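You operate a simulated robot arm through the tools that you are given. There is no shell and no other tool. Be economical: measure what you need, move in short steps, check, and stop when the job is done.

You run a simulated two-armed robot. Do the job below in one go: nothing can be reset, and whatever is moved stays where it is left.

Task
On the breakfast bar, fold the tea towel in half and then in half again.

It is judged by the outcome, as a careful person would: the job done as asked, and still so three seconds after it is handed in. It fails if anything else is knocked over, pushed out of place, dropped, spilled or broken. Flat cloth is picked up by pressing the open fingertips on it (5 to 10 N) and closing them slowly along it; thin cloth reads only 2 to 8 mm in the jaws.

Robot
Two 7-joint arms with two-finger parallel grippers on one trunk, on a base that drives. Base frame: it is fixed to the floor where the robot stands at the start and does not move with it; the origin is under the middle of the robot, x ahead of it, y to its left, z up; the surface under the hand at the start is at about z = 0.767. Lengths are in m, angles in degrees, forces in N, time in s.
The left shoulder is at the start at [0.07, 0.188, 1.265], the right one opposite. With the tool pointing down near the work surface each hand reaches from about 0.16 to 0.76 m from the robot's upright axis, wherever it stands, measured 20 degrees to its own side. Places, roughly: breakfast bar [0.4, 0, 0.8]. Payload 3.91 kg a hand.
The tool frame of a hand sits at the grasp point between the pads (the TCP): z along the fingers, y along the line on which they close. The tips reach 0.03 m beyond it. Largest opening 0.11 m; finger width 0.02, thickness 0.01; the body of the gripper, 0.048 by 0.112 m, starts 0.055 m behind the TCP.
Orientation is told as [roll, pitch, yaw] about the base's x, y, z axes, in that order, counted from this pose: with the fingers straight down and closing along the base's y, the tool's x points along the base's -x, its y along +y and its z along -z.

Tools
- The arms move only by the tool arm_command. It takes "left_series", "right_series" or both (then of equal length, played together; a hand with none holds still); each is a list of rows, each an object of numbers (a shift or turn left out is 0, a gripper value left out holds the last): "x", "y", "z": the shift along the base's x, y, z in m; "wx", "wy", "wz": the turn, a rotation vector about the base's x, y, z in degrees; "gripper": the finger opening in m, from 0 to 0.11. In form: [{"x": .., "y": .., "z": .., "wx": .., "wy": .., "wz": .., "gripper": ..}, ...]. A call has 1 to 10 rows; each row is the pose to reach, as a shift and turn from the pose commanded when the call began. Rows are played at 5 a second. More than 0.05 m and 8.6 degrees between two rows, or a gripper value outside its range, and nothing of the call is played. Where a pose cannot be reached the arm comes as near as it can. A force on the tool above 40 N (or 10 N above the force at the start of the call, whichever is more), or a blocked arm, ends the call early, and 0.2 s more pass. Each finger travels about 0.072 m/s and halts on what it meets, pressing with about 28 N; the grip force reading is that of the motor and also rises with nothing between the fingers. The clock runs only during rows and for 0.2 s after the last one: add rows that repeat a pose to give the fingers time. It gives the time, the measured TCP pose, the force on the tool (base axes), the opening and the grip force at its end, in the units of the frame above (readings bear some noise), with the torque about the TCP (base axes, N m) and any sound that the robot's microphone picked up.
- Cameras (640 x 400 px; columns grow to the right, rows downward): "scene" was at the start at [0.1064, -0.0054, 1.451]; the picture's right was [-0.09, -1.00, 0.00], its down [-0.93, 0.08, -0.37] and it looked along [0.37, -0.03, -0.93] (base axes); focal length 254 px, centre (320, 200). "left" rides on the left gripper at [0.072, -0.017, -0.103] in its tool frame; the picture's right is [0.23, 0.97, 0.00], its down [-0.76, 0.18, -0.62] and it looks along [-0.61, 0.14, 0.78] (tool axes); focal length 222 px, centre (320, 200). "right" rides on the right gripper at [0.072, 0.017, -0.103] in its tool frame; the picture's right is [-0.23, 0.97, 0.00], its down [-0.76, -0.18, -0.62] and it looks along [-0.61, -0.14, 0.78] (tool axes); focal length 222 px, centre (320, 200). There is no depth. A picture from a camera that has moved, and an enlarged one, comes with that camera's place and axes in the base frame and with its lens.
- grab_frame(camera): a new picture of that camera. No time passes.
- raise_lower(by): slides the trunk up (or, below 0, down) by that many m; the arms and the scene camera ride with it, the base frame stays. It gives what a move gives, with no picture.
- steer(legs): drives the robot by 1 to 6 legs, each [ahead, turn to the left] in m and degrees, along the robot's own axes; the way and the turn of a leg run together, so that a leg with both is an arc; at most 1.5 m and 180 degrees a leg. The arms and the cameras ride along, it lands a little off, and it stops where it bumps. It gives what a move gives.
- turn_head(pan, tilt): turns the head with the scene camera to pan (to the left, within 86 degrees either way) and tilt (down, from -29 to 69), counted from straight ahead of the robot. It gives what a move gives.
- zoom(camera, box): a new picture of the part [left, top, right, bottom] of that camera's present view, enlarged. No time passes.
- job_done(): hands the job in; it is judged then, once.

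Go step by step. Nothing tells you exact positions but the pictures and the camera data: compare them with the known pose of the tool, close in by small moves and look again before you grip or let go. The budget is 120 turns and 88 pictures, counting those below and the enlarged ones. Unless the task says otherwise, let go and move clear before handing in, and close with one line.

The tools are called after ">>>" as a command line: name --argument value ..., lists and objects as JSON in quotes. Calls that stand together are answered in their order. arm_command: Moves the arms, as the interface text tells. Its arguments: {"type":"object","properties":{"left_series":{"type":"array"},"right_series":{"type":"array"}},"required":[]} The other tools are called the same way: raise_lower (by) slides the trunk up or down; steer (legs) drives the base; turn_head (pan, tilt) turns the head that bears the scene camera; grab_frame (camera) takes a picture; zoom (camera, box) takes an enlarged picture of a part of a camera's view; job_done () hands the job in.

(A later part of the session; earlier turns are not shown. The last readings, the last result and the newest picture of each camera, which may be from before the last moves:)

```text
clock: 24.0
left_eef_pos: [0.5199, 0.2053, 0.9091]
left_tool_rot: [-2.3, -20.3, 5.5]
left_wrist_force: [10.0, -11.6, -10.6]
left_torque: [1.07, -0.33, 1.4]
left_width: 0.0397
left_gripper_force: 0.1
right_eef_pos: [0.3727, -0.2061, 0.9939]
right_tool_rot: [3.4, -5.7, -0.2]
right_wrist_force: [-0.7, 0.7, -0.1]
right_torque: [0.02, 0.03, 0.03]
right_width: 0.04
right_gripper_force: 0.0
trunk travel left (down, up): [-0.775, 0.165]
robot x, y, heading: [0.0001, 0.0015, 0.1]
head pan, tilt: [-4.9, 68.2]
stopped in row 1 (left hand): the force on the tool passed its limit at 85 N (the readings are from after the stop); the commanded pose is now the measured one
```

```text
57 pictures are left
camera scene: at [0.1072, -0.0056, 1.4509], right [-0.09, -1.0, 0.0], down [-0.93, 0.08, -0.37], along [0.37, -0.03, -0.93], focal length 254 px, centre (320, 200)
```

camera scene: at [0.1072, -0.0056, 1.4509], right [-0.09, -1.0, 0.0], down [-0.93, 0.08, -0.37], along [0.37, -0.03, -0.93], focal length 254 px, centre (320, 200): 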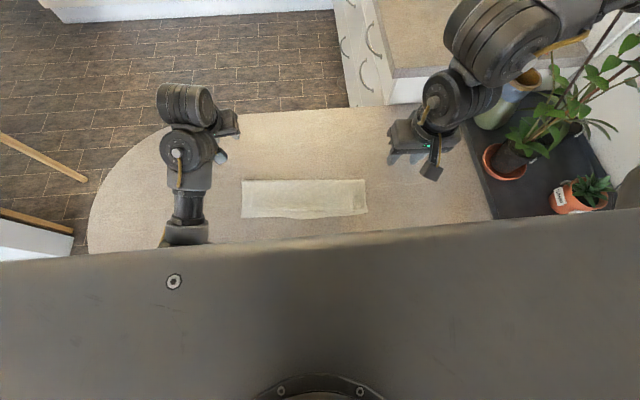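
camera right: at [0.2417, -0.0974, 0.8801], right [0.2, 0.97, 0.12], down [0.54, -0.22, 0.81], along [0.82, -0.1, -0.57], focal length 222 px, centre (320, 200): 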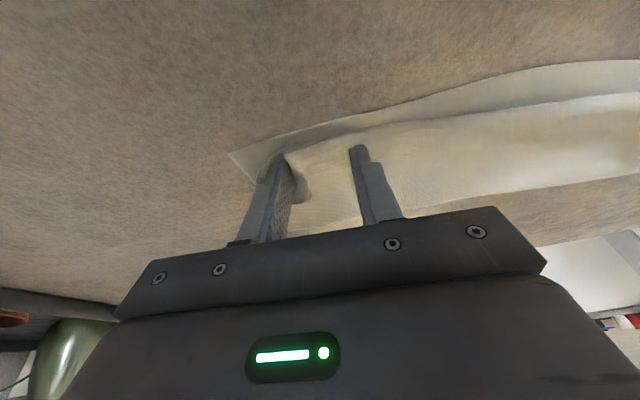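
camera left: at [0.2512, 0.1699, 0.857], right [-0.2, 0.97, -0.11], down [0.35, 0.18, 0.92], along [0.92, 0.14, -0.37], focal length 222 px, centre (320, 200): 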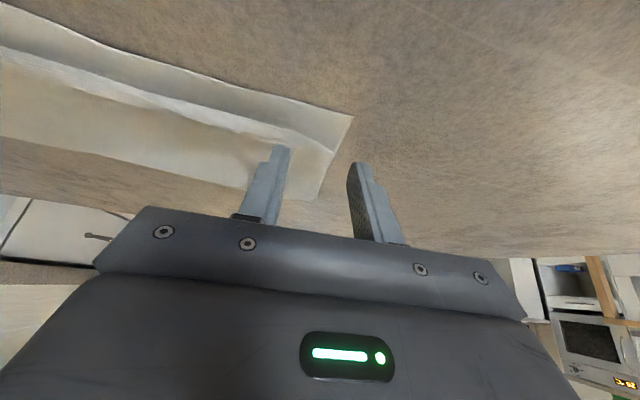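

The contact is between the gripper and its own wrist; it pushes the hand forward/right/down and turns it about +x and +z. I'll follow that to get clear.

>>> arm_command --left_series '[{"x": 0.006, "y": -0.006, "z": -0.006, "wx": 2, "wz": 3}, {"x": 0.01, "y": -0.01, "z": -0.01, "wx": 4, "wz": 7}, {"x": 0.02, "y": -0.01, "z": -0.01, "wx": 6, "wz": 12}, {"x": 0.03, "y": -0.01, "z": -0.01, "wx": 6, "wz": 18}]'

>>> zoom --camera "scene" --box '[110, 60, 290, 260]'

```text
clock: 25.0
left_eef_pos: [0.5516, 0.1953, 0.9002]
left_tool_rot: [4.1, -21.5, 21.3]
left_wrist_force: [-0.3, 0.4, 0.4]
left_torque: [-0.01, 0.0, -0.01]
left_width: 0.0402
left_gripper_force: 0.0
right_eef_pos: [0.371, -0.2061, 0.9945]
right_tool_rot: [3.4, -5.9, -0.3]
right_wrist_force: [-0.2, -0.9, -0.5]
right_torque: [0.01, 0.03, -0.02]
right_width: 0.0402
right_gripper_force: 0.0
trunk travel left (down, up): [-0.775, 0.165]
robot x, y, heading: [-0.004, 0.0017, -0.2]
head pan, tilt: [-4.9, 68.2]
```

```text
2.00 times, centred on (200, 160) of scene
camera zoom: at [0.1069, -0.0055, 1.4509], right [-0.09, -1.0, 0.0], down [-0.93, 0.08, -0.37], along [0.37, -0.03, -0.93], focal length 508 px, centre (560, 280)
```

zoom: 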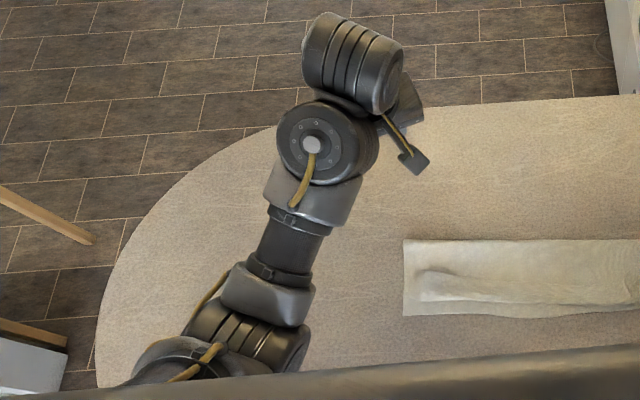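

The hand is free. For the second fold I want the left hand closing along x (yaw about +90), so I'll level it, then keep turning the way that freed it.

>>> arm_command --left_series '[{"wx": -2.5, "wy": 6.5}, {"wx": -5, "wy": 13, "z": 0.01}, {"wx": -7.7, "wy": 20, "z": 0.02}, {"wx": -7.7, "wy": 20, "z": 0.03}]'

```text
clock: 26.0
left_eef_pos: [0.5094, 0.2067, 0.8377]
left_tool_rot: [3.9, -4.5, 21.1]
left_wrist_force: [-0.2, 0.3, 0.0]
left_torque: [-0.01, -0.03, 0.03]
left_width: 0.0402
left_gripper_force: 0.0
left hand out of reach, approached as far as the arm can: row 1, 2, 3, 4
right_eef_pos: [0.3703, -0.2054, 0.9948]
right_tool_rot: [3.3, -5.9, -0.2]
right_wrist_force: [-1.2, -0.2, -0.6]
right_torque: [-0.02, -0.02, 0.02]
right_width: 0.0403
right_gripper_force: 0.0
trunk travel left (down, up): [-0.775, 0.165]
robot x, y, heading: [0.0001, -0.0, -0.2]
head pan, tilt: [-4.9, 68.2]
```

It levelled but was dragged lower by a joint limit. I'll keep yawing and rise again.

>>> arm_command --left_series '[{"wz": 8}, {"wz": 16, "z": 0.01}, {"wz": 24, "z": 0.02}, {"wz": 32, "z": 0.03}, {"wz": 40, "z": 0.04}, {"wz": 48, "z": 0.05}, {"wz": 56, "z": 0.06}]'

>>> grab_frame --camera "scene"

```text
clock: 27.1
left_eef_pos: [0.435, 0.2324, 0.798]
left_tool_rot: [2.1, -5.6, 57.5]
left_wrist_force: [-1.0, 0.4, 0.6]
left_torque: [0.01, -0.03, -0.02]
left_width: 0.04
left_gripper_force: 0.0
left hand out of reach, approached as far as the arm can: row 1, 2, 3, 4, 5
right_eef_pos: [0.3696, -0.2055, 0.9939]
right_tool_rot: [3.2, -5.8, -0.3]
right_wrist_force: [0.2, 0.1, 0.1]
right_torque: [0.02, -0.02, 0.0]
right_width: 0.0402
right_gripper_force: 0.0
trunk travel left (down, up): [-0.775, 0.165]
robot x, y, heading: [0.0004, -0.0042, 0.1]
head pan, tilt: [-4.9, 68.2]
stopped in row 5 (left hand): the force on the tool passed its limit at 148 N (the readings are from after the stop); the commanded pose is now the measured one
```

```text
55 pictures are left
camera scene: at [0.1045, -0.0046, 1.451], right [-0.09, -1.0, 0.0], down [-0.92, 0.08, -0.37], along [0.37, -0.03, -0.93], focal length 254 px, centre (320, 200)
```

scene: 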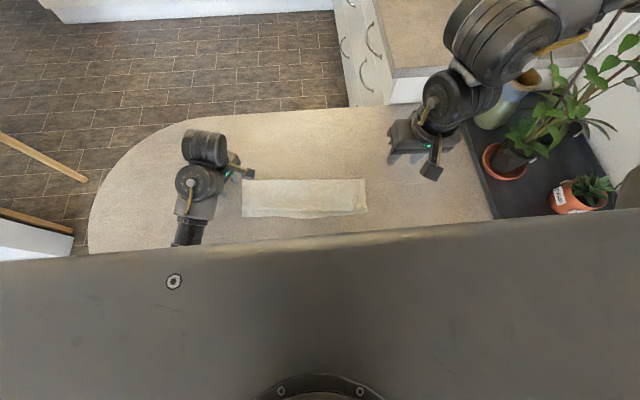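

It touched the bar beside the towel. I'll lift and extend forward and out, no rotation.

>>> arm_command --left_series '[{"z": 0.01}, {"z": 0.02, "x": 0.02}, {"z": 0.03, "x": 0.04, "y": 0.01}, {"z": 0.04, "x": 0.06, "y": 0.02}, {"z": 0.06, "x": 0.08, "y": 0.03}, {"z": 0.08, "x": 0.1, "y": 0.04}]'

>>> grab_frame --camera "scene"

```text
clock: 28.5
left_eef_pos: [0.5111, 0.2638, 0.833]
left_tool_rot: [2.1, -5.5, 57.3]
left_wrist_force: [0.1, 1.0, -0.1]
left_torque: [-0.02, 0.0, -0.03]
left_width: 0.0398
left_gripper_force: 0.0
left hand out of reach, approached as far as the arm can: row 2, 3, 4, 5, 6
right_eef_pos: [0.3715, -0.2059, 0.9947]
right_tool_rot: [3.3, -5.7, -0.3]
right_wrist_force: [0.3, 0.1, -0.3]
right_torque: [0.01, 0.01, -0.03]
right_width: 0.0401
right_gripper_force: 0.0
trunk travel left (down, up): [-0.775, 0.165]
robot x, y, heading: [-0.0025, -0.0002, -0.2]
head pan, tilt: [-4.9, 68.2]
```

```text
54 pictures are left
camera scene: at [0.1077, -0.005, 1.4508], right [-0.09, -1.0, 0.0], down [-0.93, 0.08, -0.37], along [0.37, -0.03, -0.93], focal length 254 px, centre (320, 200)
```

scene: 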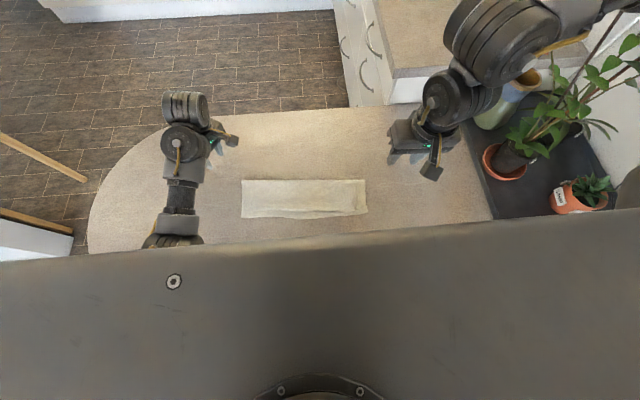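

A wrist joint is at its limit with the elbow low. I'll extend the left arm farther out, letting the elbow open up.

>>> arm_command --left_series '[{"x": 0.03, "z": 0.01}, {"x": 0.06, "z": 0.02, "y": 0.01}, {"x": 0.09, "z": 0.03, "y": 0.02}, {"x": 0.12, "z": 0.04, "y": 0.03}, {"x": 0.13, "z": 0.06, "y": 0.04}, {"x": 0.13, "z": 0.08, "y": 0.05}]'

>>> grab_frame --camera "scene"

```text
clock: 29.9
left_eef_pos: [0.6404, 0.3114, 0.9145]
left_tool_rot: [2.0, -5.6, 57.4]
left_wrist_force: [-0.3, 0.5, -0.1]
left_torque: [0.01, -0.01, 0.0]
left_width: 0.0402
left_gripper_force: 0.1
right_eef_pos: [0.3717, -0.2058, 0.9944]
right_tool_rot: [3.3, -5.8, -0.2]
right_wrist_force: [0.0, -0.3, -0.3]
right_torque: [-0.04, -0.02, 0.02]
right_width: 0.0398
right_gripper_force: 0.2
trunk travel left (down, up): [-0.775, 0.165]
robot x, y, heading: [0.0016, 0.0, 0.1]
head pan, tilt: [-4.9, 68.2]
```

```text
53 pictures are left
camera scene: at [0.1059, -0.0053, 1.451], right [-0.09, -1.0, 0.0], down [-0.93, 0.08, -0.37], along [0.37, -0.03, -0.93], focal length 254 px, centre (320, 200)
```

scene: 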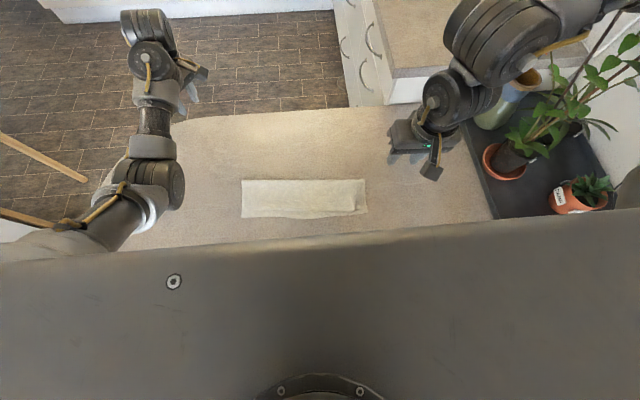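

It moves freely now. I'll level it and turn on to yaw 90 here, well clear of everything.

>>> arm_command --left_series '[{"z": 0.02, "wz": 6}, {"z": 0.04, "wz": 12}, {"z": 0.05, "wz": 18}, {"z": 0.06, "wz": 24}, {"z": 0.06, "wz": 32}]'

>>> grab_frame --camera "scene"

```text
clock: 31.1
left_eef_pos: [0.6391, 0.3488, 0.9212]
left_tool_rot: [2.1, -5.5, 89.3]
left_wrist_force: [0.0, -0.3, -0.1]
left_torque: [0.05, 0.01, 0.0]
left_width: 0.0398
left_gripper_force: 0.1
left hand out of reach, approached as far as the arm can: row 1, 2, 3, 4, 5
right_eef_pos: [0.3704, -0.2055, 0.995]
right_tool_rot: [3.1, -5.8, -0.3]
right_wrist_force: [-0.7, 0.7, -0.2]
right_torque: [-0.02, -0.02, -0.02]
right_width: 0.0401
right_gripper_force: 0.1
trunk travel left (down, up): [-0.775, 0.165]
robot x, y, heading: [0.0042, -0.0018, 0.2]
head pan, tilt: [-4.9, 68.2]
```

```text
52 pictures are left
camera scene: at [0.1056, -0.0032, 1.4511], right [-0.09, -1.0, 0.0], down [-0.93, 0.08, -0.37], along [0.37, -0.03, -0.93], focal length 254 px, centre (320, 200)
```

scene: 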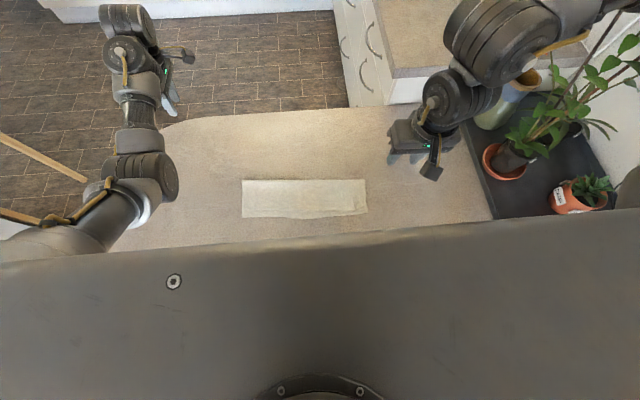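

The left arm stays awkward, so I'll use the right arm for the second fold: grip the right edge and carry it left. First I'll dry-run its turn and sweep above the towel.

>>> arm_command --right_series '[{"x": 0.005, "y": 0.02, "wz": -8, "wy": 3}, {"x": 0.01, "y": 0.04, "wz": -16, "wy": 6}, {"x": 0.02, "y": 0.06, "wz": -24, "wy": 6}, {"x": 0.03, "y": 0.07, "wz": -32, "wy": 6}, {"x": 0.04, "y": 0.08, "wz": -40, "wy": 6, "z": -0.01}, {"x": 0.05, "y": 0.08, "wz": -48, "wy": 6, "z": -0.02}, {"x": 0.05, "y": 0.08, "wz": -56, "wy": 6, "z": -0.03}, {"x": 0.05, "y": 0.08, "wz": -64, "wy": 6, "z": -0.04}, {"x": 0.05, "y": 0.08, "wz": -72, "wy": 6, "z": -0.04}, {"x": 0.05, "y": 0.08, "wz": -80, "wy": 6, "z": -0.04}]'

>>> grab_frame --camera "scene"

```text
clock: 33.3
left_eef_pos: [0.6396, 0.3477, 0.9203]
left_tool_rot: [2.1, -5.5, 89.4]
left_wrist_force: [0.6, -0.6, 1.0]
left_torque: [-0.03, 0.02, -0.01]
left_width: 0.0399
left_gripper_force: 0.0
right_eef_pos: [0.4213, -0.1261, 0.9533]
right_tool_rot: [-0.3, -1.5, -80.3]
right_wrist_force: [-1.1, 0.8, 0.2]
right_torque: [-0.01, 0.02, 0.05]
right_width: 0.0399
right_gripper_force: 0.2
trunk travel left (down, up): [-0.775, 0.165]
robot x, y, heading: [0.001, 0.0005, 0.1]
head pan, tilt: [-4.9, 68.2]
```

```text
51 pictures are left
camera scene: at [0.1065, -0.0053, 1.451], right [-0.09, -1.0, 0.0], down [-0.93, 0.08, -0.37], along [0.37, -0.03, -0.93], focal length 254 px, centre (320, 200)
```

scene: 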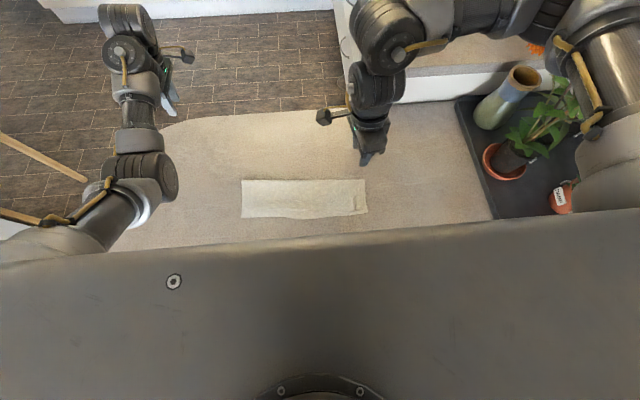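

That orientation is fine. Now the dry sweep to the left at this height, partway first.

>>> arm_command --right_series '[{"y": 0.04}, {"y": 0.08}, {"y": 0.12}, {"y": 0.16}, {"y": 0.2}, {"y": 0.24}]'

>>> grab_frame --camera "scene"

```text
clock: 34.7
left_eef_pos: [0.6388, 0.35, 0.9196]
left_tool_rot: [2.0, -5.5, 89.3]
left_wrist_force: [-0.1, 0.4, 0.4]
left_torque: [-0.01, 0.0, 0.01]
left_width: 0.0401
left_gripper_force: 0.0
right_eef_pos: [0.4211, 0.1152, 0.9513]
right_tool_rot: [-0.3, -1.7, -80.1]
right_wrist_force: [0.0, -0.6, -0.1]
right_torque: [-0.04, 0.0, 0.0]
right_width: 0.0399
right_gripper_force: 0.1
trunk travel left (down, up): [-0.775, 0.165]
robot x, y, heading: [-0.0021, -0.0026, 0.0]
head pan, tilt: [-4.9, 68.2]
```

```text
50 pictures are left
camera scene: at [0.106, -0.0028, 1.451], right [-0.09, -1.0, 0.0], down [-0.93, 0.08, -0.37], along [0.37, -0.03, -0.93], focal length 254 px, centre (320, 200)
```

scene: 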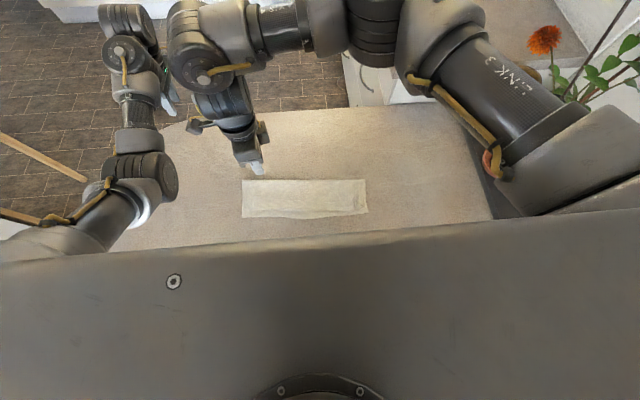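

The right arm covers the sweep. I'll grip the left edge (y≈0.20, mid x≈0.41) with the right hand and fold towards its own side, first moving the left hand farther out.

>>> arm_command --left_series '[{"y": 0.02}, {"y": 0.05}, {"y": 0.08}, {"y": 0.11}, {"y": 0.12}]'

>>> arm_command --right_series '[{"y": 0.02, "wz": -4, "z": -0.02}, {"y": 0.04, "wz": -8, "z": -0.05, "x": -0.003}, {"y": 0.06, "wz": -8, "z": -0.08, "x": -0.008}, {"y": 0.07, "wz": -8, "z": -0.105, "x": -0.011}, {"y": 0.07, "wz": -8, "z": -0.12, "x": -0.011}, {"y": 0.07, "wz": -8, "z": -0.12, "x": -0.011}]'

>>> grab_frame --camera "scene"

>>> grab_frame --camera "right"

```text
clock: 35.9
left_eef_pos: [0.6398, 0.4679, 0.92]
left_tool_rot: [2.1, -5.6, 89.4]
left_wrist_force: [1.0, 0.3, 0.6]
left_torque: [-0.01, 0.01, -0.02]
left_width: 0.04
left_gripper_force: 0.1
right_eef_pos: [0.4206, 0.1154, 0.952]
right_tool_rot: [-0.2, -1.6, -80.1]
right_wrist_force: [-0.3, 0.5, -1.0]
right_torque: [-0.05, 0.0, -0.01]
right_width: 0.0399
right_gripper_force: 0.0
trunk travel left (down, up): [-0.775, 0.165]
robot x, y, heading: [0.0019, 0.0016, 0.1]
head pan, tilt: [-4.9, 68.2]
```

```text
clock: 37.3
left_eef_pos: [0.639, 0.4694, 0.9203]
left_tool_rot: [2.1, -5.7, 89.4]
left_wrist_force: [-0.5, -0.5, -0.6]
left_torque: [0.02, 0.01, 0.0]
left_width: 0.0401
left_gripper_force: 0.1
right_eef_pos: [0.4126, 0.1408, 0.867]
right_tool_rot: [-0.3, -1.4, -88.1]
right_wrist_force: [0.3, 0.8, -0.2]
right_torque: [-0.03, 0.01, -0.03]
right_width: 0.0398
right_gripper_force: 0.0
right hand out of reach, approached as far as the arm can: row 2, 3, 4, 5, 6
trunk travel left (down, up): [-0.775, 0.165]
robot x, y, heading: [0.0011, -0.0028, -0.0]
head pan, tilt: [-4.9, 68.2]
```

```text
49 pictures are left
camera scene: at [0.1064, -0.005, 1.451], right [-0.09, -1.0, 0.0], down [-0.93, 0.08, -0.37], along [0.37, -0.03, -0.93], focal length 254 px, centre (320, 200)
```

scene: 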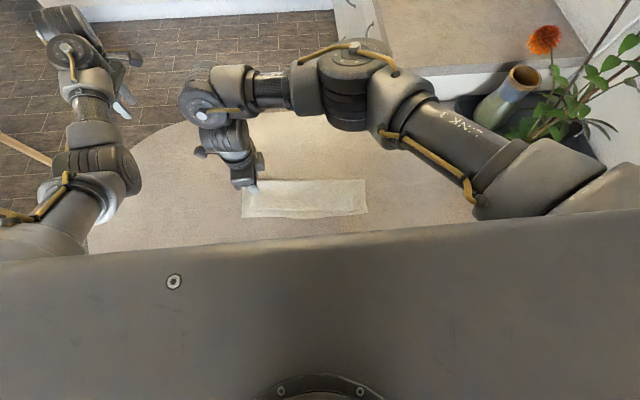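

```text
48 pictures are left
camera right: at [0.4281, 0.2163, 0.9672], right [0.98, -0.2, 0.0], down [-0.15, -0.75, 0.64], along [-0.13, -0.63, -0.77], focal length 222 px, centre (320, 200)
```

right: 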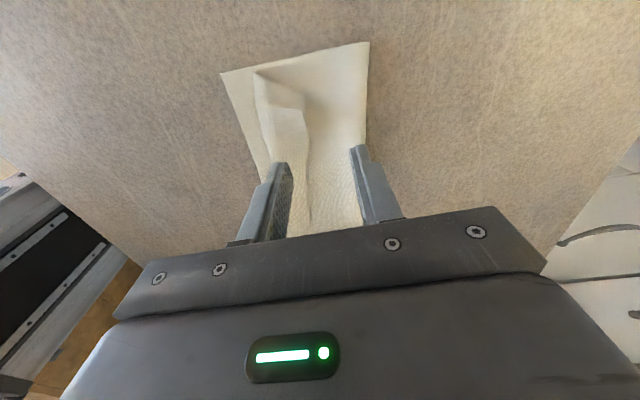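

Towel's left edge runs (0.344,0.197)–(0.460,0.193), with the top layer from x 0.371. The right hand stalls at y 0.14, probably from wrist yaw, so I'll try yaw about -58.

>>> arm_command --right_series '[{"wz": 8}, {"wz": 16, "y": 0.01}, {"wz": 24, "y": 0.02}, {"wz": 30, "y": 0.03}, {"wz": 30, "y": 0.038}, {"wz": 30, "y": 0.038}]'

>>> grab_frame --camera "right"

```text
clock: 38.7
left_eef_pos: [0.6392, 0.4689, 0.9195]
left_tool_rot: [2.1, -5.5, 89.4]
left_wrist_force: [-0.2, -0.3, -0.1]
left_torque: [0.01, -0.01, -0.03]
left_width: 0.0399
left_gripper_force: 0.1
right_eef_pos: [0.4113, 0.1398, 0.8646]
right_tool_rot: [-0.3, -1.6, -58.1]
right_wrist_force: [-0.5, -0.4, 0.7]
right_torque: [-0.02, -0.03, 0.02]
right_width: 0.0397
right_gripper_force: 0.0
right hand out of reach, approached as far as the arm can: row 2, 3, 4, 5, 6
trunk travel left (down, up): [-0.775, 0.165]
robot x, y, heading: [-0.0031, 0.0011, -0.3]
head pan, tilt: [-4.9, 68.2]
```

```text
47 pictures are left
camera right: at [0.3881, 0.212, 0.9654], right [0.95, 0.32, 0.0], down [0.25, -0.72, 0.64], along [0.21, -0.61, -0.76], focal length 222 px, centre (320, 200)
```

right: 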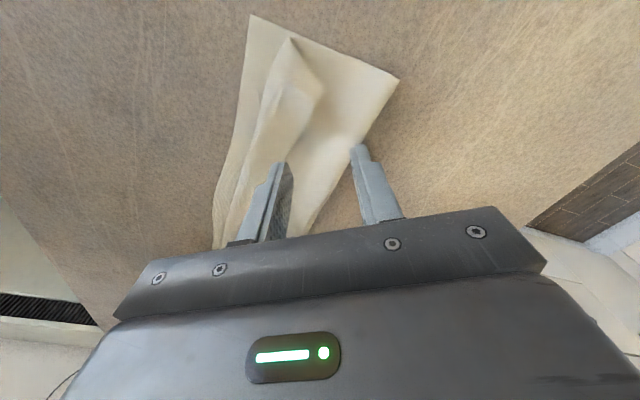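

The limit is sideways reach, not yaw. The simplest fix is to slide the folded strip about 8 cm to the right by its right edge, so I'll go to that edge.

>>> arm_command --right_series '[{"z": 0.03, "y": -0.01}, {"z": 0.05, "y": -0.05, "wz": -6}, {"z": 0.05, "y": -0.09, "wz": -12}, {"z": 0.05, "y": -0.13, "wz": -18}, {"z": 0.05, "y": -0.17, "wz": -24, "x": -0.005}, {"z": 0.05, "y": -0.21, "wz": -30, "x": -0.01}, {"z": 0.05, "y": -0.24, "wz": -30, "x": -0.015}, {"z": 0.03, "y": -0.262, "wz": -30, "x": -0.018}, {"z": 0.0, "y": -0.262, "wz": -30, "x": -0.018}]'

>>> grab_frame --camera "right"

>>> grab_frame --camera "scene"

```text
clock: 40.7
left_eef_pos: [0.6389, 0.4685, 0.9199]
left_tool_rot: [2.1, -5.6, 89.4]
left_wrist_force: [-0.3, 0.5, 1.4]
left_torque: [0.02, 0.02, 0.01]
left_width: 0.0401
left_gripper_force: 0.1
right_eef_pos: [0.3966, -0.1214, 0.865]
right_tool_rot: [-0.3, -1.5, -88.2]
right_wrist_force: [0.4, -0.5, -0.1]
right_torque: [0.03, 0.0, 0.01]
right_width: 0.0396
right_gripper_force: 0.1
trunk travel left (down, up): [-0.775, 0.165]
robot x, y, heading: [-0.0009, -0.001, -0.1]
head pan, tilt: [-4.9, 68.2]
```

```text
46 pictures are left
camera right: at [0.4123, -0.0469, 0.9654], right [0.98, -0.2, 0.0], down [-0.15, -0.75, 0.65], along [-0.13, -0.63, -0.76], focal length 222 px, centre (320, 200)
```

right: 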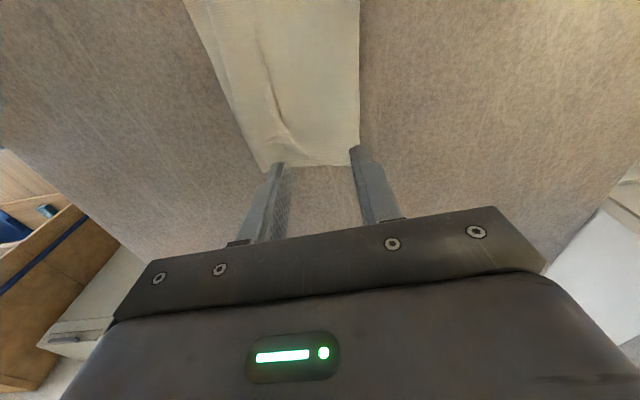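

```text
45 pictures are left
camera scene: at [0.1072, -0.0051, 1.451], right [-0.09, -1.0, 0.0], down [-0.93, 0.08, -0.37], along [0.37, -0.03, -0.93], focal length 254 px, centre (320, 200)
```

scene: 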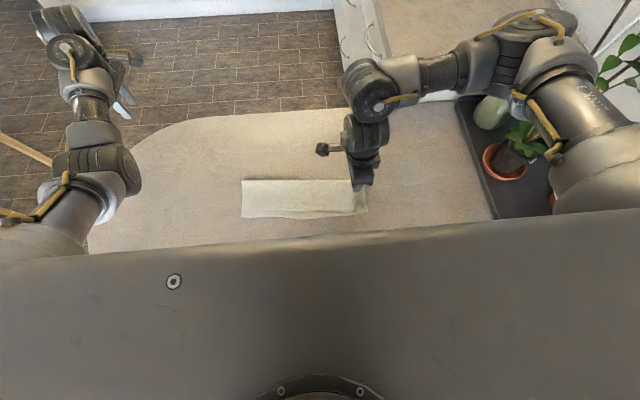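

The right edge is at y≈-0.165, x 0.33–0.43. I'll move over it and press down.

>>> arm_command --right_series '[{"y": -0.015, "z": -0.02, "gripper": 0.04}, {"y": -0.03, "x": -0.008, "z": -0.04}, {"y": -0.03, "x": -0.008, "z": -0.055}, {"y": -0.03, "x": -0.008, "z": -0.065}, {"y": -0.03, "x": -0.008, "z": -0.0675}, {"y": -0.03, "x": -0.008, "z": -0.0675}]'

>>> grab_frame --camera "right"

```text
clock: 42.1
left_eef_pos: [0.6382, 0.4689, 0.9228]
left_tool_rot: [2.0, -5.5, 89.4]
left_wrist_force: [0.1, -0.5, -0.2]
left_torque: [-0.02, 0.02, -0.02]
left_width: 0.04
left_gripper_force: 0.1
right_eef_pos: [0.3869, -0.1519, 0.7993]
right_tool_rot: [-0.1, -1.6, -88.1]
right_wrist_force: [3.4, -5.1, 31.1]
right_torque: [-0.12, -0.04, -0.04]
right_width: 0.0398
right_gripper_force: 0.0
trunk travel left (down, up): [-0.775, 0.165]
robot x, y, heading: [0.0038, -0.0003, 0.1]
head pan, tilt: [-4.9, 68.2]
```

```text
44 pictures are left
camera right: at [0.4017, -0.0751, 0.9005], right [0.98, -0.2, 0.01], down [-0.15, -0.75, 0.64], along [-0.12, -0.63, -0.77], focal length 222 px, centre (320, 200)
```

right: 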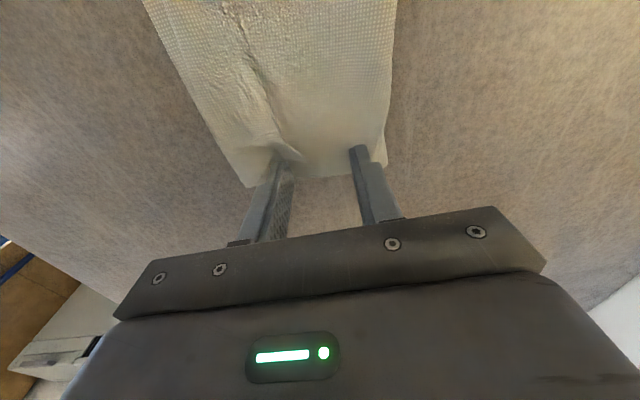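

The press is 31 N, too hard. I'll ease up 2 mm and close.

>>> arm_command --right_series '[{"z": 0.002}, {"z": 0.002, "gripper": 0.034}, {"z": 0.002, "gripper": 0.028}, {"z": 0.002, "gripper": 0.022}, {"z": 0.002, "gripper": 0.016}, {"z": 0.002, "gripper": 0.01}, {"z": 0.002, "gripper": 0.004}, {"z": 0.002, "gripper": 0.0}, {"z": 0.002, "gripper": 0.0}]'

>>> grab_frame --camera "right"

```text
clock: 44.1
left_eef_pos: [0.6382, 0.469, 0.9213]
left_tool_rot: [2.1, -5.6, 89.4]
left_wrist_force: [0.8, -0.8, -0.2]
left_torque: [0.03, 0.0, -0.01]
left_width: 0.0401
left_gripper_force: 0.1
right_eef_pos: [0.385, -0.1493, 0.8]
right_tool_rot: [-0.3, -1.6, -88.2]
right_wrist_force: [-1.6, 0.5, 11.2]
right_torque: [0.02, 0.08, 0.03]
right_width: 0.0031
right_gripper_force: 28.1
trunk travel left (down, up): [-0.775, 0.165]
robot x, y, heading: [-0.0028, 0.0004, -0.1]
head pan, tilt: [-4.9, 68.2]
```

```text
43 pictures are left
camera right: at [0.4011, -0.074, 0.9006], right [0.98, -0.2, 0.0], down [-0.15, -0.75, 0.64], along [-0.12, -0.63, -0.76], focal length 222 px, centre (320, 200)
```

right: 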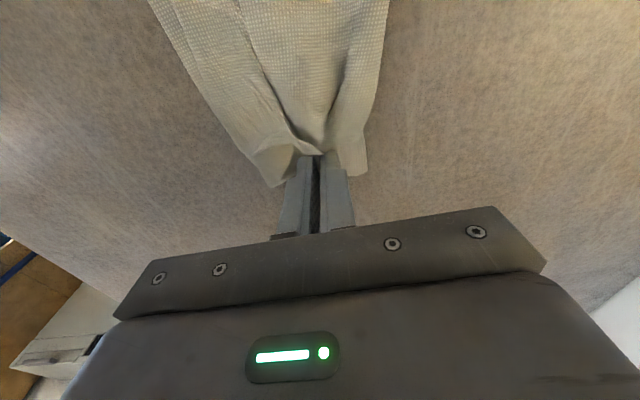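

Gripped. I'll drag the strip 7 cm to the right, barely lifted.

>>> arm_command --right_series '[{"z": 0.006}, {"z": 0.008, "y": -0.01}, {"z": 0.008, "y": -0.02}, {"z": 0.008, "y": -0.03}, {"z": 0.008, "y": -0.04}, {"z": 0.008, "y": -0.05}, {"z": 0.008, "y": -0.06}, {"z": 0.008, "y": -0.07}]'

>>> grab_frame --camera "scene"

>>> grab_frame --camera "right"

```text
clock: 45.9
left_eef_pos: [0.6385, 0.4667, 0.9212]
left_tool_rot: [2.1, -5.6, 89.4]
left_wrist_force: [-0.3, 0.1, 0.3]
left_torque: [0.0, 0.02, -0.02]
left_width: 0.04
left_gripper_force: 0.1
right_eef_pos: [0.3863, -0.2207, 0.8066]
right_tool_rot: [-0.4, -1.5, -88.0]
right_wrist_force: [-0.5, 0.2, -0.6]
right_torque: [-0.01, 0.03, -0.01]
right_width: 0.0034
right_gripper_force: 28.0
trunk travel left (down, up): [-0.775, 0.165]
robot x, y, heading: [-0.0018, 0.0015, -0.0]
head pan, tilt: [-4.9, 68.2]
```

```text
42 pictures are left
camera scene: at [0.1064, -0.0062, 1.451], right [-0.09, -1.0, 0.0], down [-0.93, 0.08, -0.37], along [0.37, -0.03, -0.93], focal length 254 px, centre (320, 200)
```

scene: 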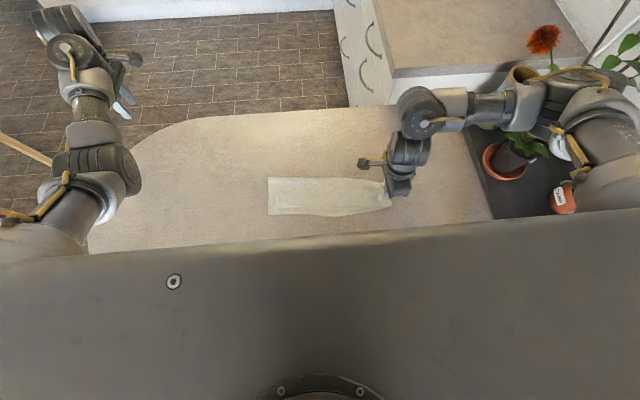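

```text
41 pictures are left
camera right: at [0.4006, -0.1455, 0.9077], right [0.98, -0.2, 0.0], down [-0.15, -0.75, 0.64], along [-0.13, -0.63, -0.76], focal length 222 px, centre (320, 200)
```

right: 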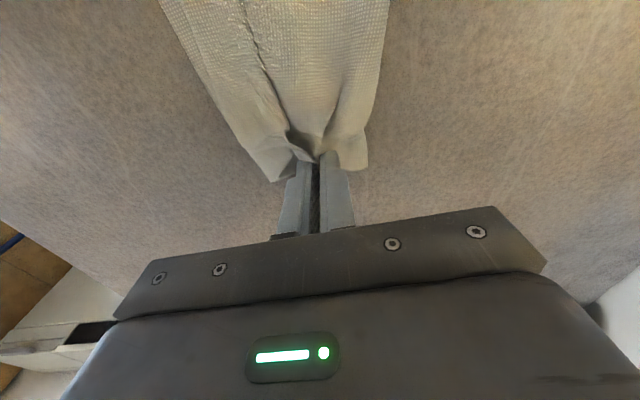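

The strip slid over; its left edge is now at y≈0.125 (x 0.346–0.464), within reach. The right hand already holds the right edge, so I'll lift and begin folding it to the left.

>>> arm_command --right_series '[{"y": 0.003, "z": 0.029}, {"y": 0.013, "z": 0.057, "x": 0.001}, {"y": 0.028, "z": 0.083, "x": 0.002}, {"y": 0.049, "z": 0.106, "x": 0.003}, {"y": 0.074, "z": 0.125, "x": 0.005}, {"y": 0.103, "z": 0.139, "x": 0.006}, {"y": 0.134, "z": 0.147, "x": 0.008}, {"y": 0.167, "z": 0.15, "x": 0.01}]'

>>> grab_frame --camera "scene"

>>> grab_frame --camera "right"

>>> grab_frame --camera "left"

```text
clock: 47.7
left_eef_pos: [0.639, 0.4683, 0.9199]
left_tool_rot: [2.1, -5.5, 89.4]
left_wrist_force: [1.1, 0.3, -0.5]
left_torque: [-0.05, 0.01, 0.0]
left_width: 0.0399
left_gripper_force: 0.0
right_eef_pos: [0.3938, -0.0499, 0.9589]
right_tool_rot: [-0.2, -1.7, -88.2]
right_wrist_force: [0.0, 0.4, 0.3]
right_torque: [-0.02, 0.03, -0.02]
right_width: 0.0034
right_gripper_force: 28.3
trunk travel left (down, up): [-0.775, 0.165]
robot x, y, heading: [0.0009, 0.0009, 0.3]
head pan, tilt: [-4.9, 68.2]
```

```text
40 pictures are left
camera scene: at [0.1064, -0.0032, 1.451], right [-0.09, -1.0, 0.0], down [-0.93, 0.08, -0.37], along [0.37, -0.03, -0.93], focal length 254 px, centre (320, 200)
```

scene: 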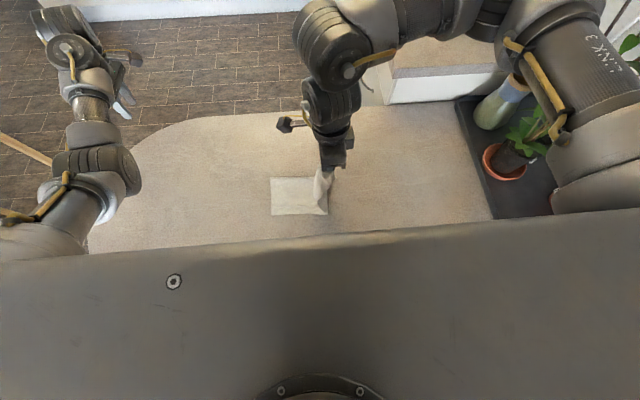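

```text
39 pictures are left
camera right: at [0.4097, 0.0248, 1.06], right [0.98, -0.2, 0.0], down [-0.15, -0.75, 0.65], along [-0.13, -0.63, -0.76], focal length 222 px, centre (320, 200)
```

right: 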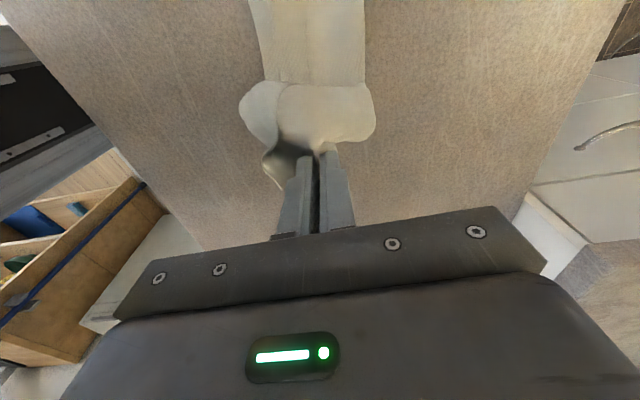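

```text
38 pictures are left
camera left: at [0.6584, 0.3873, 1.0154], right [-0.98, -0.22, 0.01], down [-0.15, 0.7, 0.7], along [-0.16, 0.68, -0.71], focal length 222 px, centre (320, 200)
```

left: 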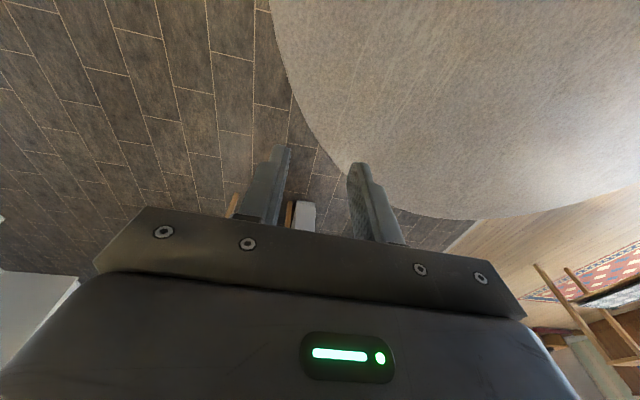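

Half the strip is lifted. I'll check in close-up that both layers came along.

>>> zoom --camera "scene" --box '[250, 140, 370, 230]'

>>> zoom --camera "right" --box '[200, 0, 420, 200]'

```text
4.44 times, centred on (310, 185) of scene
camera zoom: at [0.1064, -0.0032, 1.451], right [-0.09, -1.0, 0.0], down [-0.93, 0.08, -0.37], along [0.37, -0.03, -0.93], focal length 1129 px, centre (364, 267)
```

zoom: 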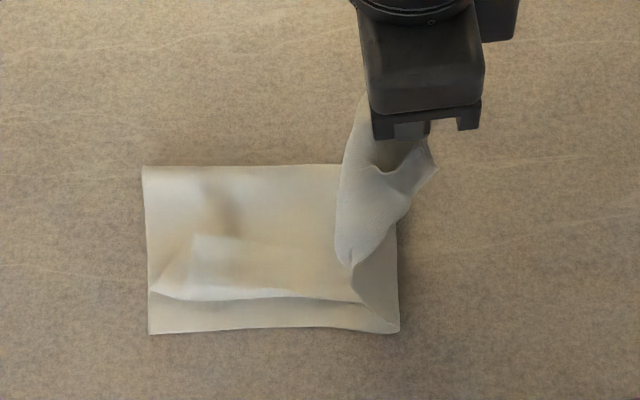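

```text
2.00 times, centred on (310, 100) of right
camera zoom: at [0.4097, 0.0248, 1.06], right [0.98, -0.2, 0.0], down [-0.15, -0.75, 0.65], along [-0.13, -0.63, -0.76], focal length 444 px, centre (340, 400)
```

zoom: 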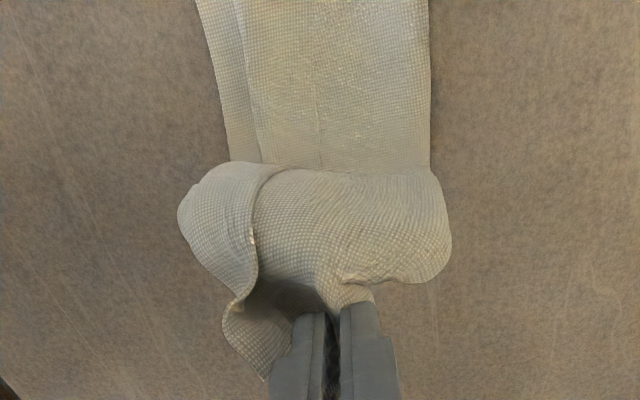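

Both layers came up, with corners drooping a little. I'll continue over to the left edge and descend.

>>> arm_command --right_series '[{"y": 0.033, "z": -0.003, "x": 0.002}, {"y": 0.064, "z": -0.011, "x": 0.004}, {"y": 0.093, "z": -0.025, "x": 0.006}, {"y": 0.118, "z": -0.04, "x": 0.008}, {"y": 0.138, "z": -0.06, "x": 0.01}, {"y": 0.154, "z": -0.085, "x": 0.011}, {"y": 0.162, "z": -0.105, "x": 0.012}, {"y": 0.165, "z": -0.12, "x": 0.012}]'

>>> grab_frame --camera "scene"

>>> grab_frame --camera "right"

```text
clock: 49.5
left_eef_pos: [0.6393, 0.4683, 0.9205]
left_tool_rot: [2.0, -5.6, 89.4]
left_wrist_force: [0.3, -0.8, -0.2]
left_torque: [-0.01, 0.04, -0.01]
left_width: 0.0399
left_gripper_force: 0.1
right_eef_pos: [0.4089, 0.112, 0.8371]
right_tool_rot: [-0.3, -1.5, -88.1]
right_wrist_force: [0.6, 0.4, -0.1]
right_torque: [0.0, -0.01, 0.04]
right_width: 0.0033
right_gripper_force: 27.9
trunk travel left (down, up): [-0.775, 0.165]
robot x, y, heading: [-0.0006, 0.0026, -0.0]
head pan, tilt: [-4.9, 68.2]
```

```text
35 pictures are left
camera scene: at [0.1067, -0.0054, 1.451], right [-0.09, -1.0, 0.0], down [-0.93, 0.08, -0.37], along [0.37, -0.03, -0.93], focal length 254 px, centre (320, 200)
```

scene: 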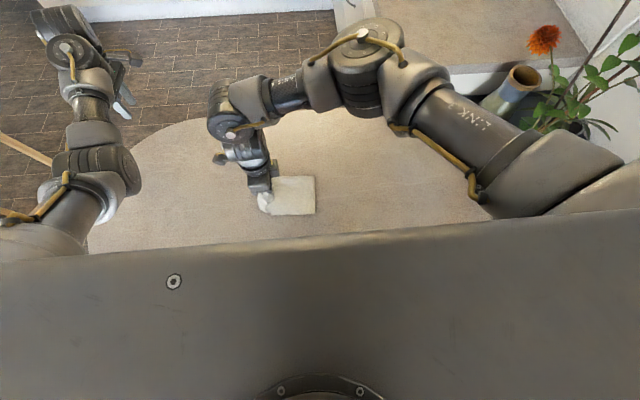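

```text
34 pictures are left
camera right: at [0.4244, 0.1867, 0.9384], right [0.98, -0.2, 0.0], down [-0.15, -0.75, 0.64], along [-0.12, -0.63, -0.76], focal length 222 px, centre (320, 200)
```

right: 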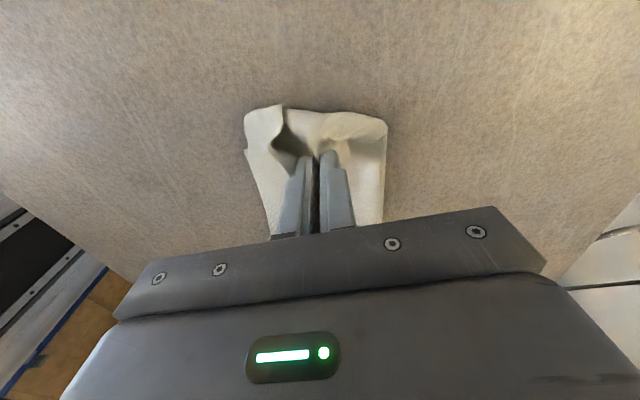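

The folded end reaches the left edge, but the held lip is still pointing down. I'll tilt the hand (fingers towards -y) as far as it goes to lay the lip flat.

>>> arm_command --right_series '[{"wx": -6}, {"wx": -12, "z": -0.003}, {"wx": -18, "z": -0.006}, {"wx": -24, "z": -0.01}, {"wx": -30, "z": -0.015}]'

>>> grab_frame --camera "right"

>>> zoom --camera "scene" --box '[210, 130, 350, 235]'

```text
clock: 50.7
left_eef_pos: [0.6397, 0.4693, 0.9206]
left_tool_rot: [2.1, -5.6, 89.4]
left_wrist_force: [0.6, -0.6, 0.5]
left_torque: [0.01, 0.0, 0.01]
left_width: 0.0399
left_gripper_force: 0.1
right_eef_pos: [0.4036, -0.0292, 0.8301]
right_tool_rot: [-1.4, -29.9, -87.9]
right_wrist_force: [0.2, 0.3, 0.2]
right_torque: [0.0, -0.01, 0.01]
right_width: 0.0035
right_gripper_force: 28.2
right hand out of reach, approached as far as the arm can: row 1, 2, 3, 4, 5
trunk travel left (down, up): [-0.775, 0.165]
robot x, y, heading: [0.0018, -0.0, 0.0]
head pan, tilt: [-4.9, 68.2]
```

```text
33 pictures are left
camera right: at [0.4192, 0.0858, 0.8833], right [0.98, -0.17, 0.09], down [-0.15, -0.35, 0.92], along [-0.13, -0.92, -0.37], focal length 222 px, centre (320, 200)
```

right: 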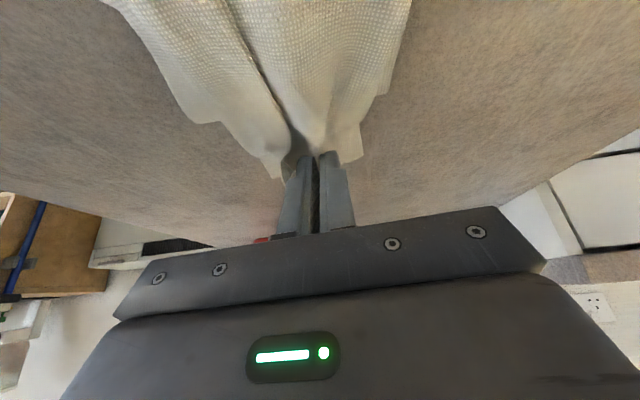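

```text
3.81 times, centred on (280, 182) of scene
camera zoom: at [0.1066, -0.0061, 1.451], right [-0.09, -1.0, 0.0], down [-0.93, 0.08, -0.37], along [0.37, -0.03, -0.93], focal length 968 px, centre (472, 267)
```

zoom: 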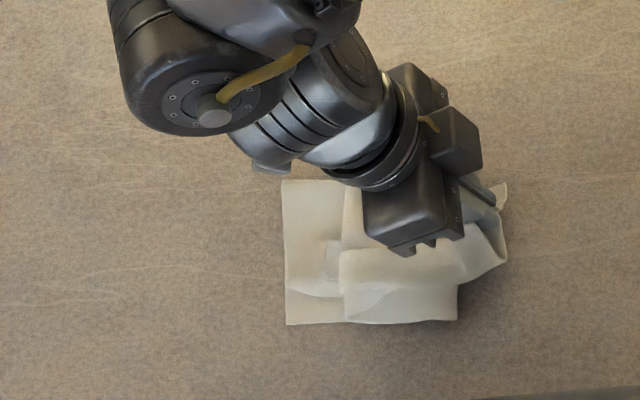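

The tilt pulled the hand back out of reach range, so no tilt. I'll level it, lift, and go back to the left edge, pulling gently taut this time.

>>> arm_command --right_series '[{"z": 0.02, "wx": 6, "y": 0.01}, {"z": 0.04, "wx": 13, "y": 0.03}, {"z": 0.055, "wx": 20, "y": 0.05}, {"z": 0.06, "wx": 26, "y": 0.075}, {"z": 0.06, "wx": 30, "y": 0.1}, {"z": 0.05, "wx": 30, "y": 0.125}, {"z": 0.035, "wx": 30, "y": 0.145}, {"z": 0.01, "wx": 30, "y": 0.155}, {"z": -0.01, "wx": 30, "y": 0.16}]'

>>> grab_frame --camera "right"

>>> zoom --camera "scene" --box '[210, 130, 350, 235]'

```text
clock: 52.7
left_eef_pos: [0.6399, 0.4686, 0.9201]
left_tool_rot: [2.1, -5.7, 89.5]
left_wrist_force: [0.9, 0.3, 0.4]
left_torque: [-0.05, -0.01, 0.04]
left_width: 0.0402
left_gripper_force: 0.0
right_eef_pos: [0.4063, 0.132, 0.8226]
right_tool_rot: [-0.3, -1.6, -88.1]
right_wrist_force: [-0.7, 0.4, 0.4]
right_torque: [-0.01, 0.03, -0.03]
right_width: 0.0033
right_gripper_force: 28.3
trunk travel left (down, up): [-0.775, 0.165]
robot x, y, heading: [-0.0019, 0.001, 0.1]
head pan, tilt: [-4.9, 68.2]
```

```text
31 pictures are left
camera right: at [0.422, 0.2062, 0.9249], right [0.98, -0.2, 0.0], down [-0.15, -0.75, 0.65], along [-0.12, -0.63, -0.76], focal length 222 px, centre (320, 200)
```

right: 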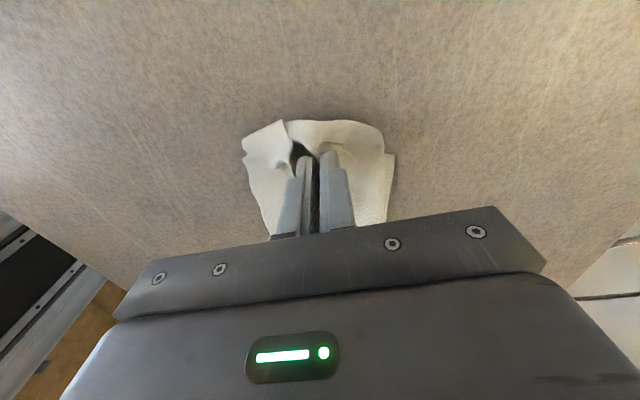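

```text
3.81 times, centred on (280, 182) of scene
camera zoom: at [0.107, -0.0051, 1.451], right [-0.09, -1.0, 0.0], down [-0.93, 0.08, -0.37], along [0.37, -0.03, -0.93], focal length 968 px, centre (472, 267)
```

zoom: 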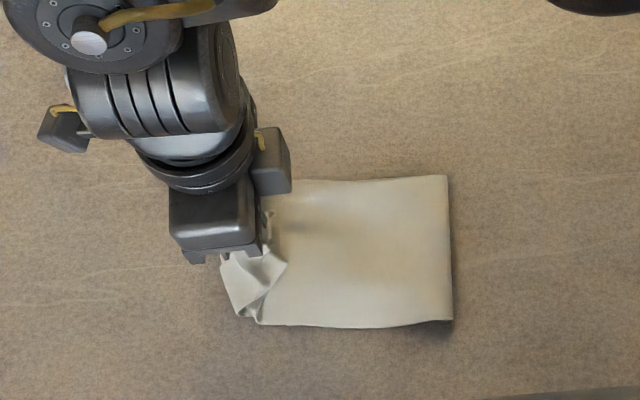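

The pack looks neat, but measured against the bottom's left edge (y≈0.11) the top overshoots by 4–5 cm and the crease was pulled to y≈-0.01. I'll lift back up the arc to let it unroll, then come down shorter, at y≈0.08.

>>> arm_command --right_series '[{"z": 0.03, "y": -0.01}, {"z": 0.06, "y": -0.03}, {"z": 0.09, "y": -0.06}, {"z": 0.11, "y": -0.095}, {"z": 0.115, "y": -0.14}, {"z": 0.11, "y": -0.18}, {"z": 0.1, "y": -0.2}, {"z": 0.1, "y": -0.2}]'

>>> zoom --camera "scene" --box '[210, 130, 390, 250]'

```text
clock: 54.5
left_eef_pos: [0.6386, 0.4678, 0.9219]
left_tool_rot: [2.1, -5.7, 89.4]
left_wrist_force: [0.3, 0.4, 0.6]
left_torque: [-0.02, 0.02, -0.01]
left_width: 0.0398
left_gripper_force: 0.1
right_eef_pos: [0.4018, -0.068, 0.9218]
right_tool_rot: [-0.3, -1.7, -88.0]
right_wrist_force: [0.2, 0.4, 0.0]
right_torque: [0.0, 0.01, -0.02]
right_width: 0.0033
right_gripper_force: 28.1
trunk travel left (down, up): [-0.775, 0.165]
robot x, y, heading: [-0.0014, -0.0, -0.1]
head pan, tilt: [-4.9, 68.2]
```

```text
3.33 times, centred on (300, 190) of scene
camera zoom: at [0.1064, -0.005, 1.451], right [-0.09, -1.0, 0.0], down [-0.93, 0.08, -0.37], along [0.37, -0.03, -0.93], focal length 847 px, centre (387, 233)
```

zoom: 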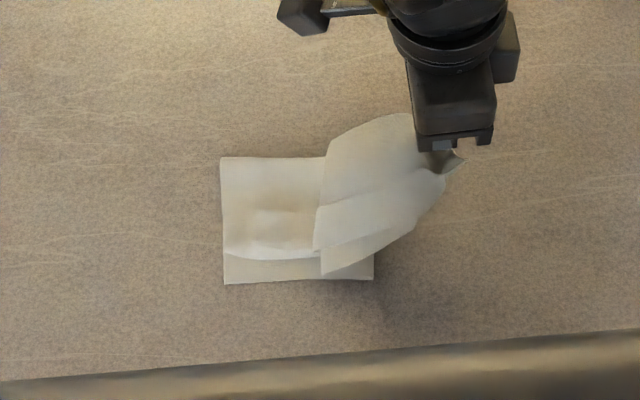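

The crease needs to roll back to about y -0.055. I'll lower the hand back to the right to let the cloth settle, then come up along a smaller arc.

>>> arm_command --right_series '[{"y": -0.04, "z": -0.02}, {"y": -0.075, "z": -0.045}, {"y": -0.105, "z": -0.075}, {"y": -0.115, "z": -0.085}, {"y": -0.115, "z": -0.085}, {"y": -0.09, "z": -0.055}, {"y": -0.075, "z": -0.037}, {"y": -0.05, "z": -0.017}, {"y": -0.019, "z": -0.004}, {"y": 0.013, "z": 0.0}]'

>>> zoom --camera "scene" --box '[210, 130, 390, 250]'

```text
clock: 56.7
left_eef_pos: [0.6379, 0.4693, 0.921]
left_tool_rot: [2.1, -5.5, 89.4]
left_wrist_force: [0.4, 0.5, 0.0]
left_torque: [-0.03, 0.02, -0.03]
left_width: 0.0396
left_gripper_force: 0.1
right_eef_pos: [0.4026, -0.0548, 0.9224]
right_tool_rot: [-0.3, -1.5, -88.2]
right_wrist_force: [-0.6, 0.8, 0.1]
right_torque: [-0.03, -0.01, -0.01]
right_width: 0.0033
right_gripper_force: 27.9
trunk travel left (down, up): [-0.775, 0.165]
robot x, y, heading: [-0.001, -0.0013, -0.1]
head pan, tilt: [-4.9, 68.2]
```

```text
3.33 times, centred on (300, 190) of scene
camera zoom: at [0.1065, -0.0037, 1.4509], right [-0.09, -1.0, 0.0], down [-0.93, 0.08, -0.37], along [0.37, -0.03, -0.93], focal length 847 px, centre (387, 233)
```

zoom: 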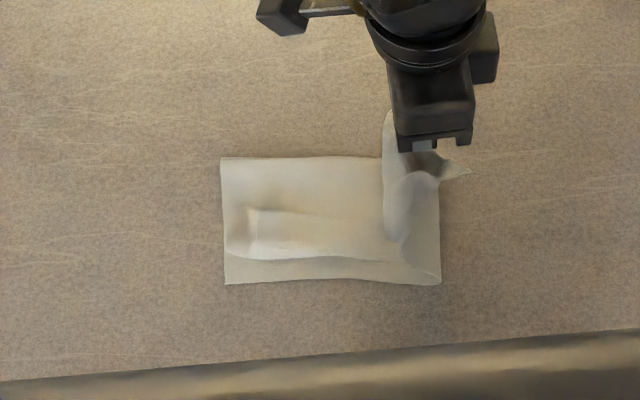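

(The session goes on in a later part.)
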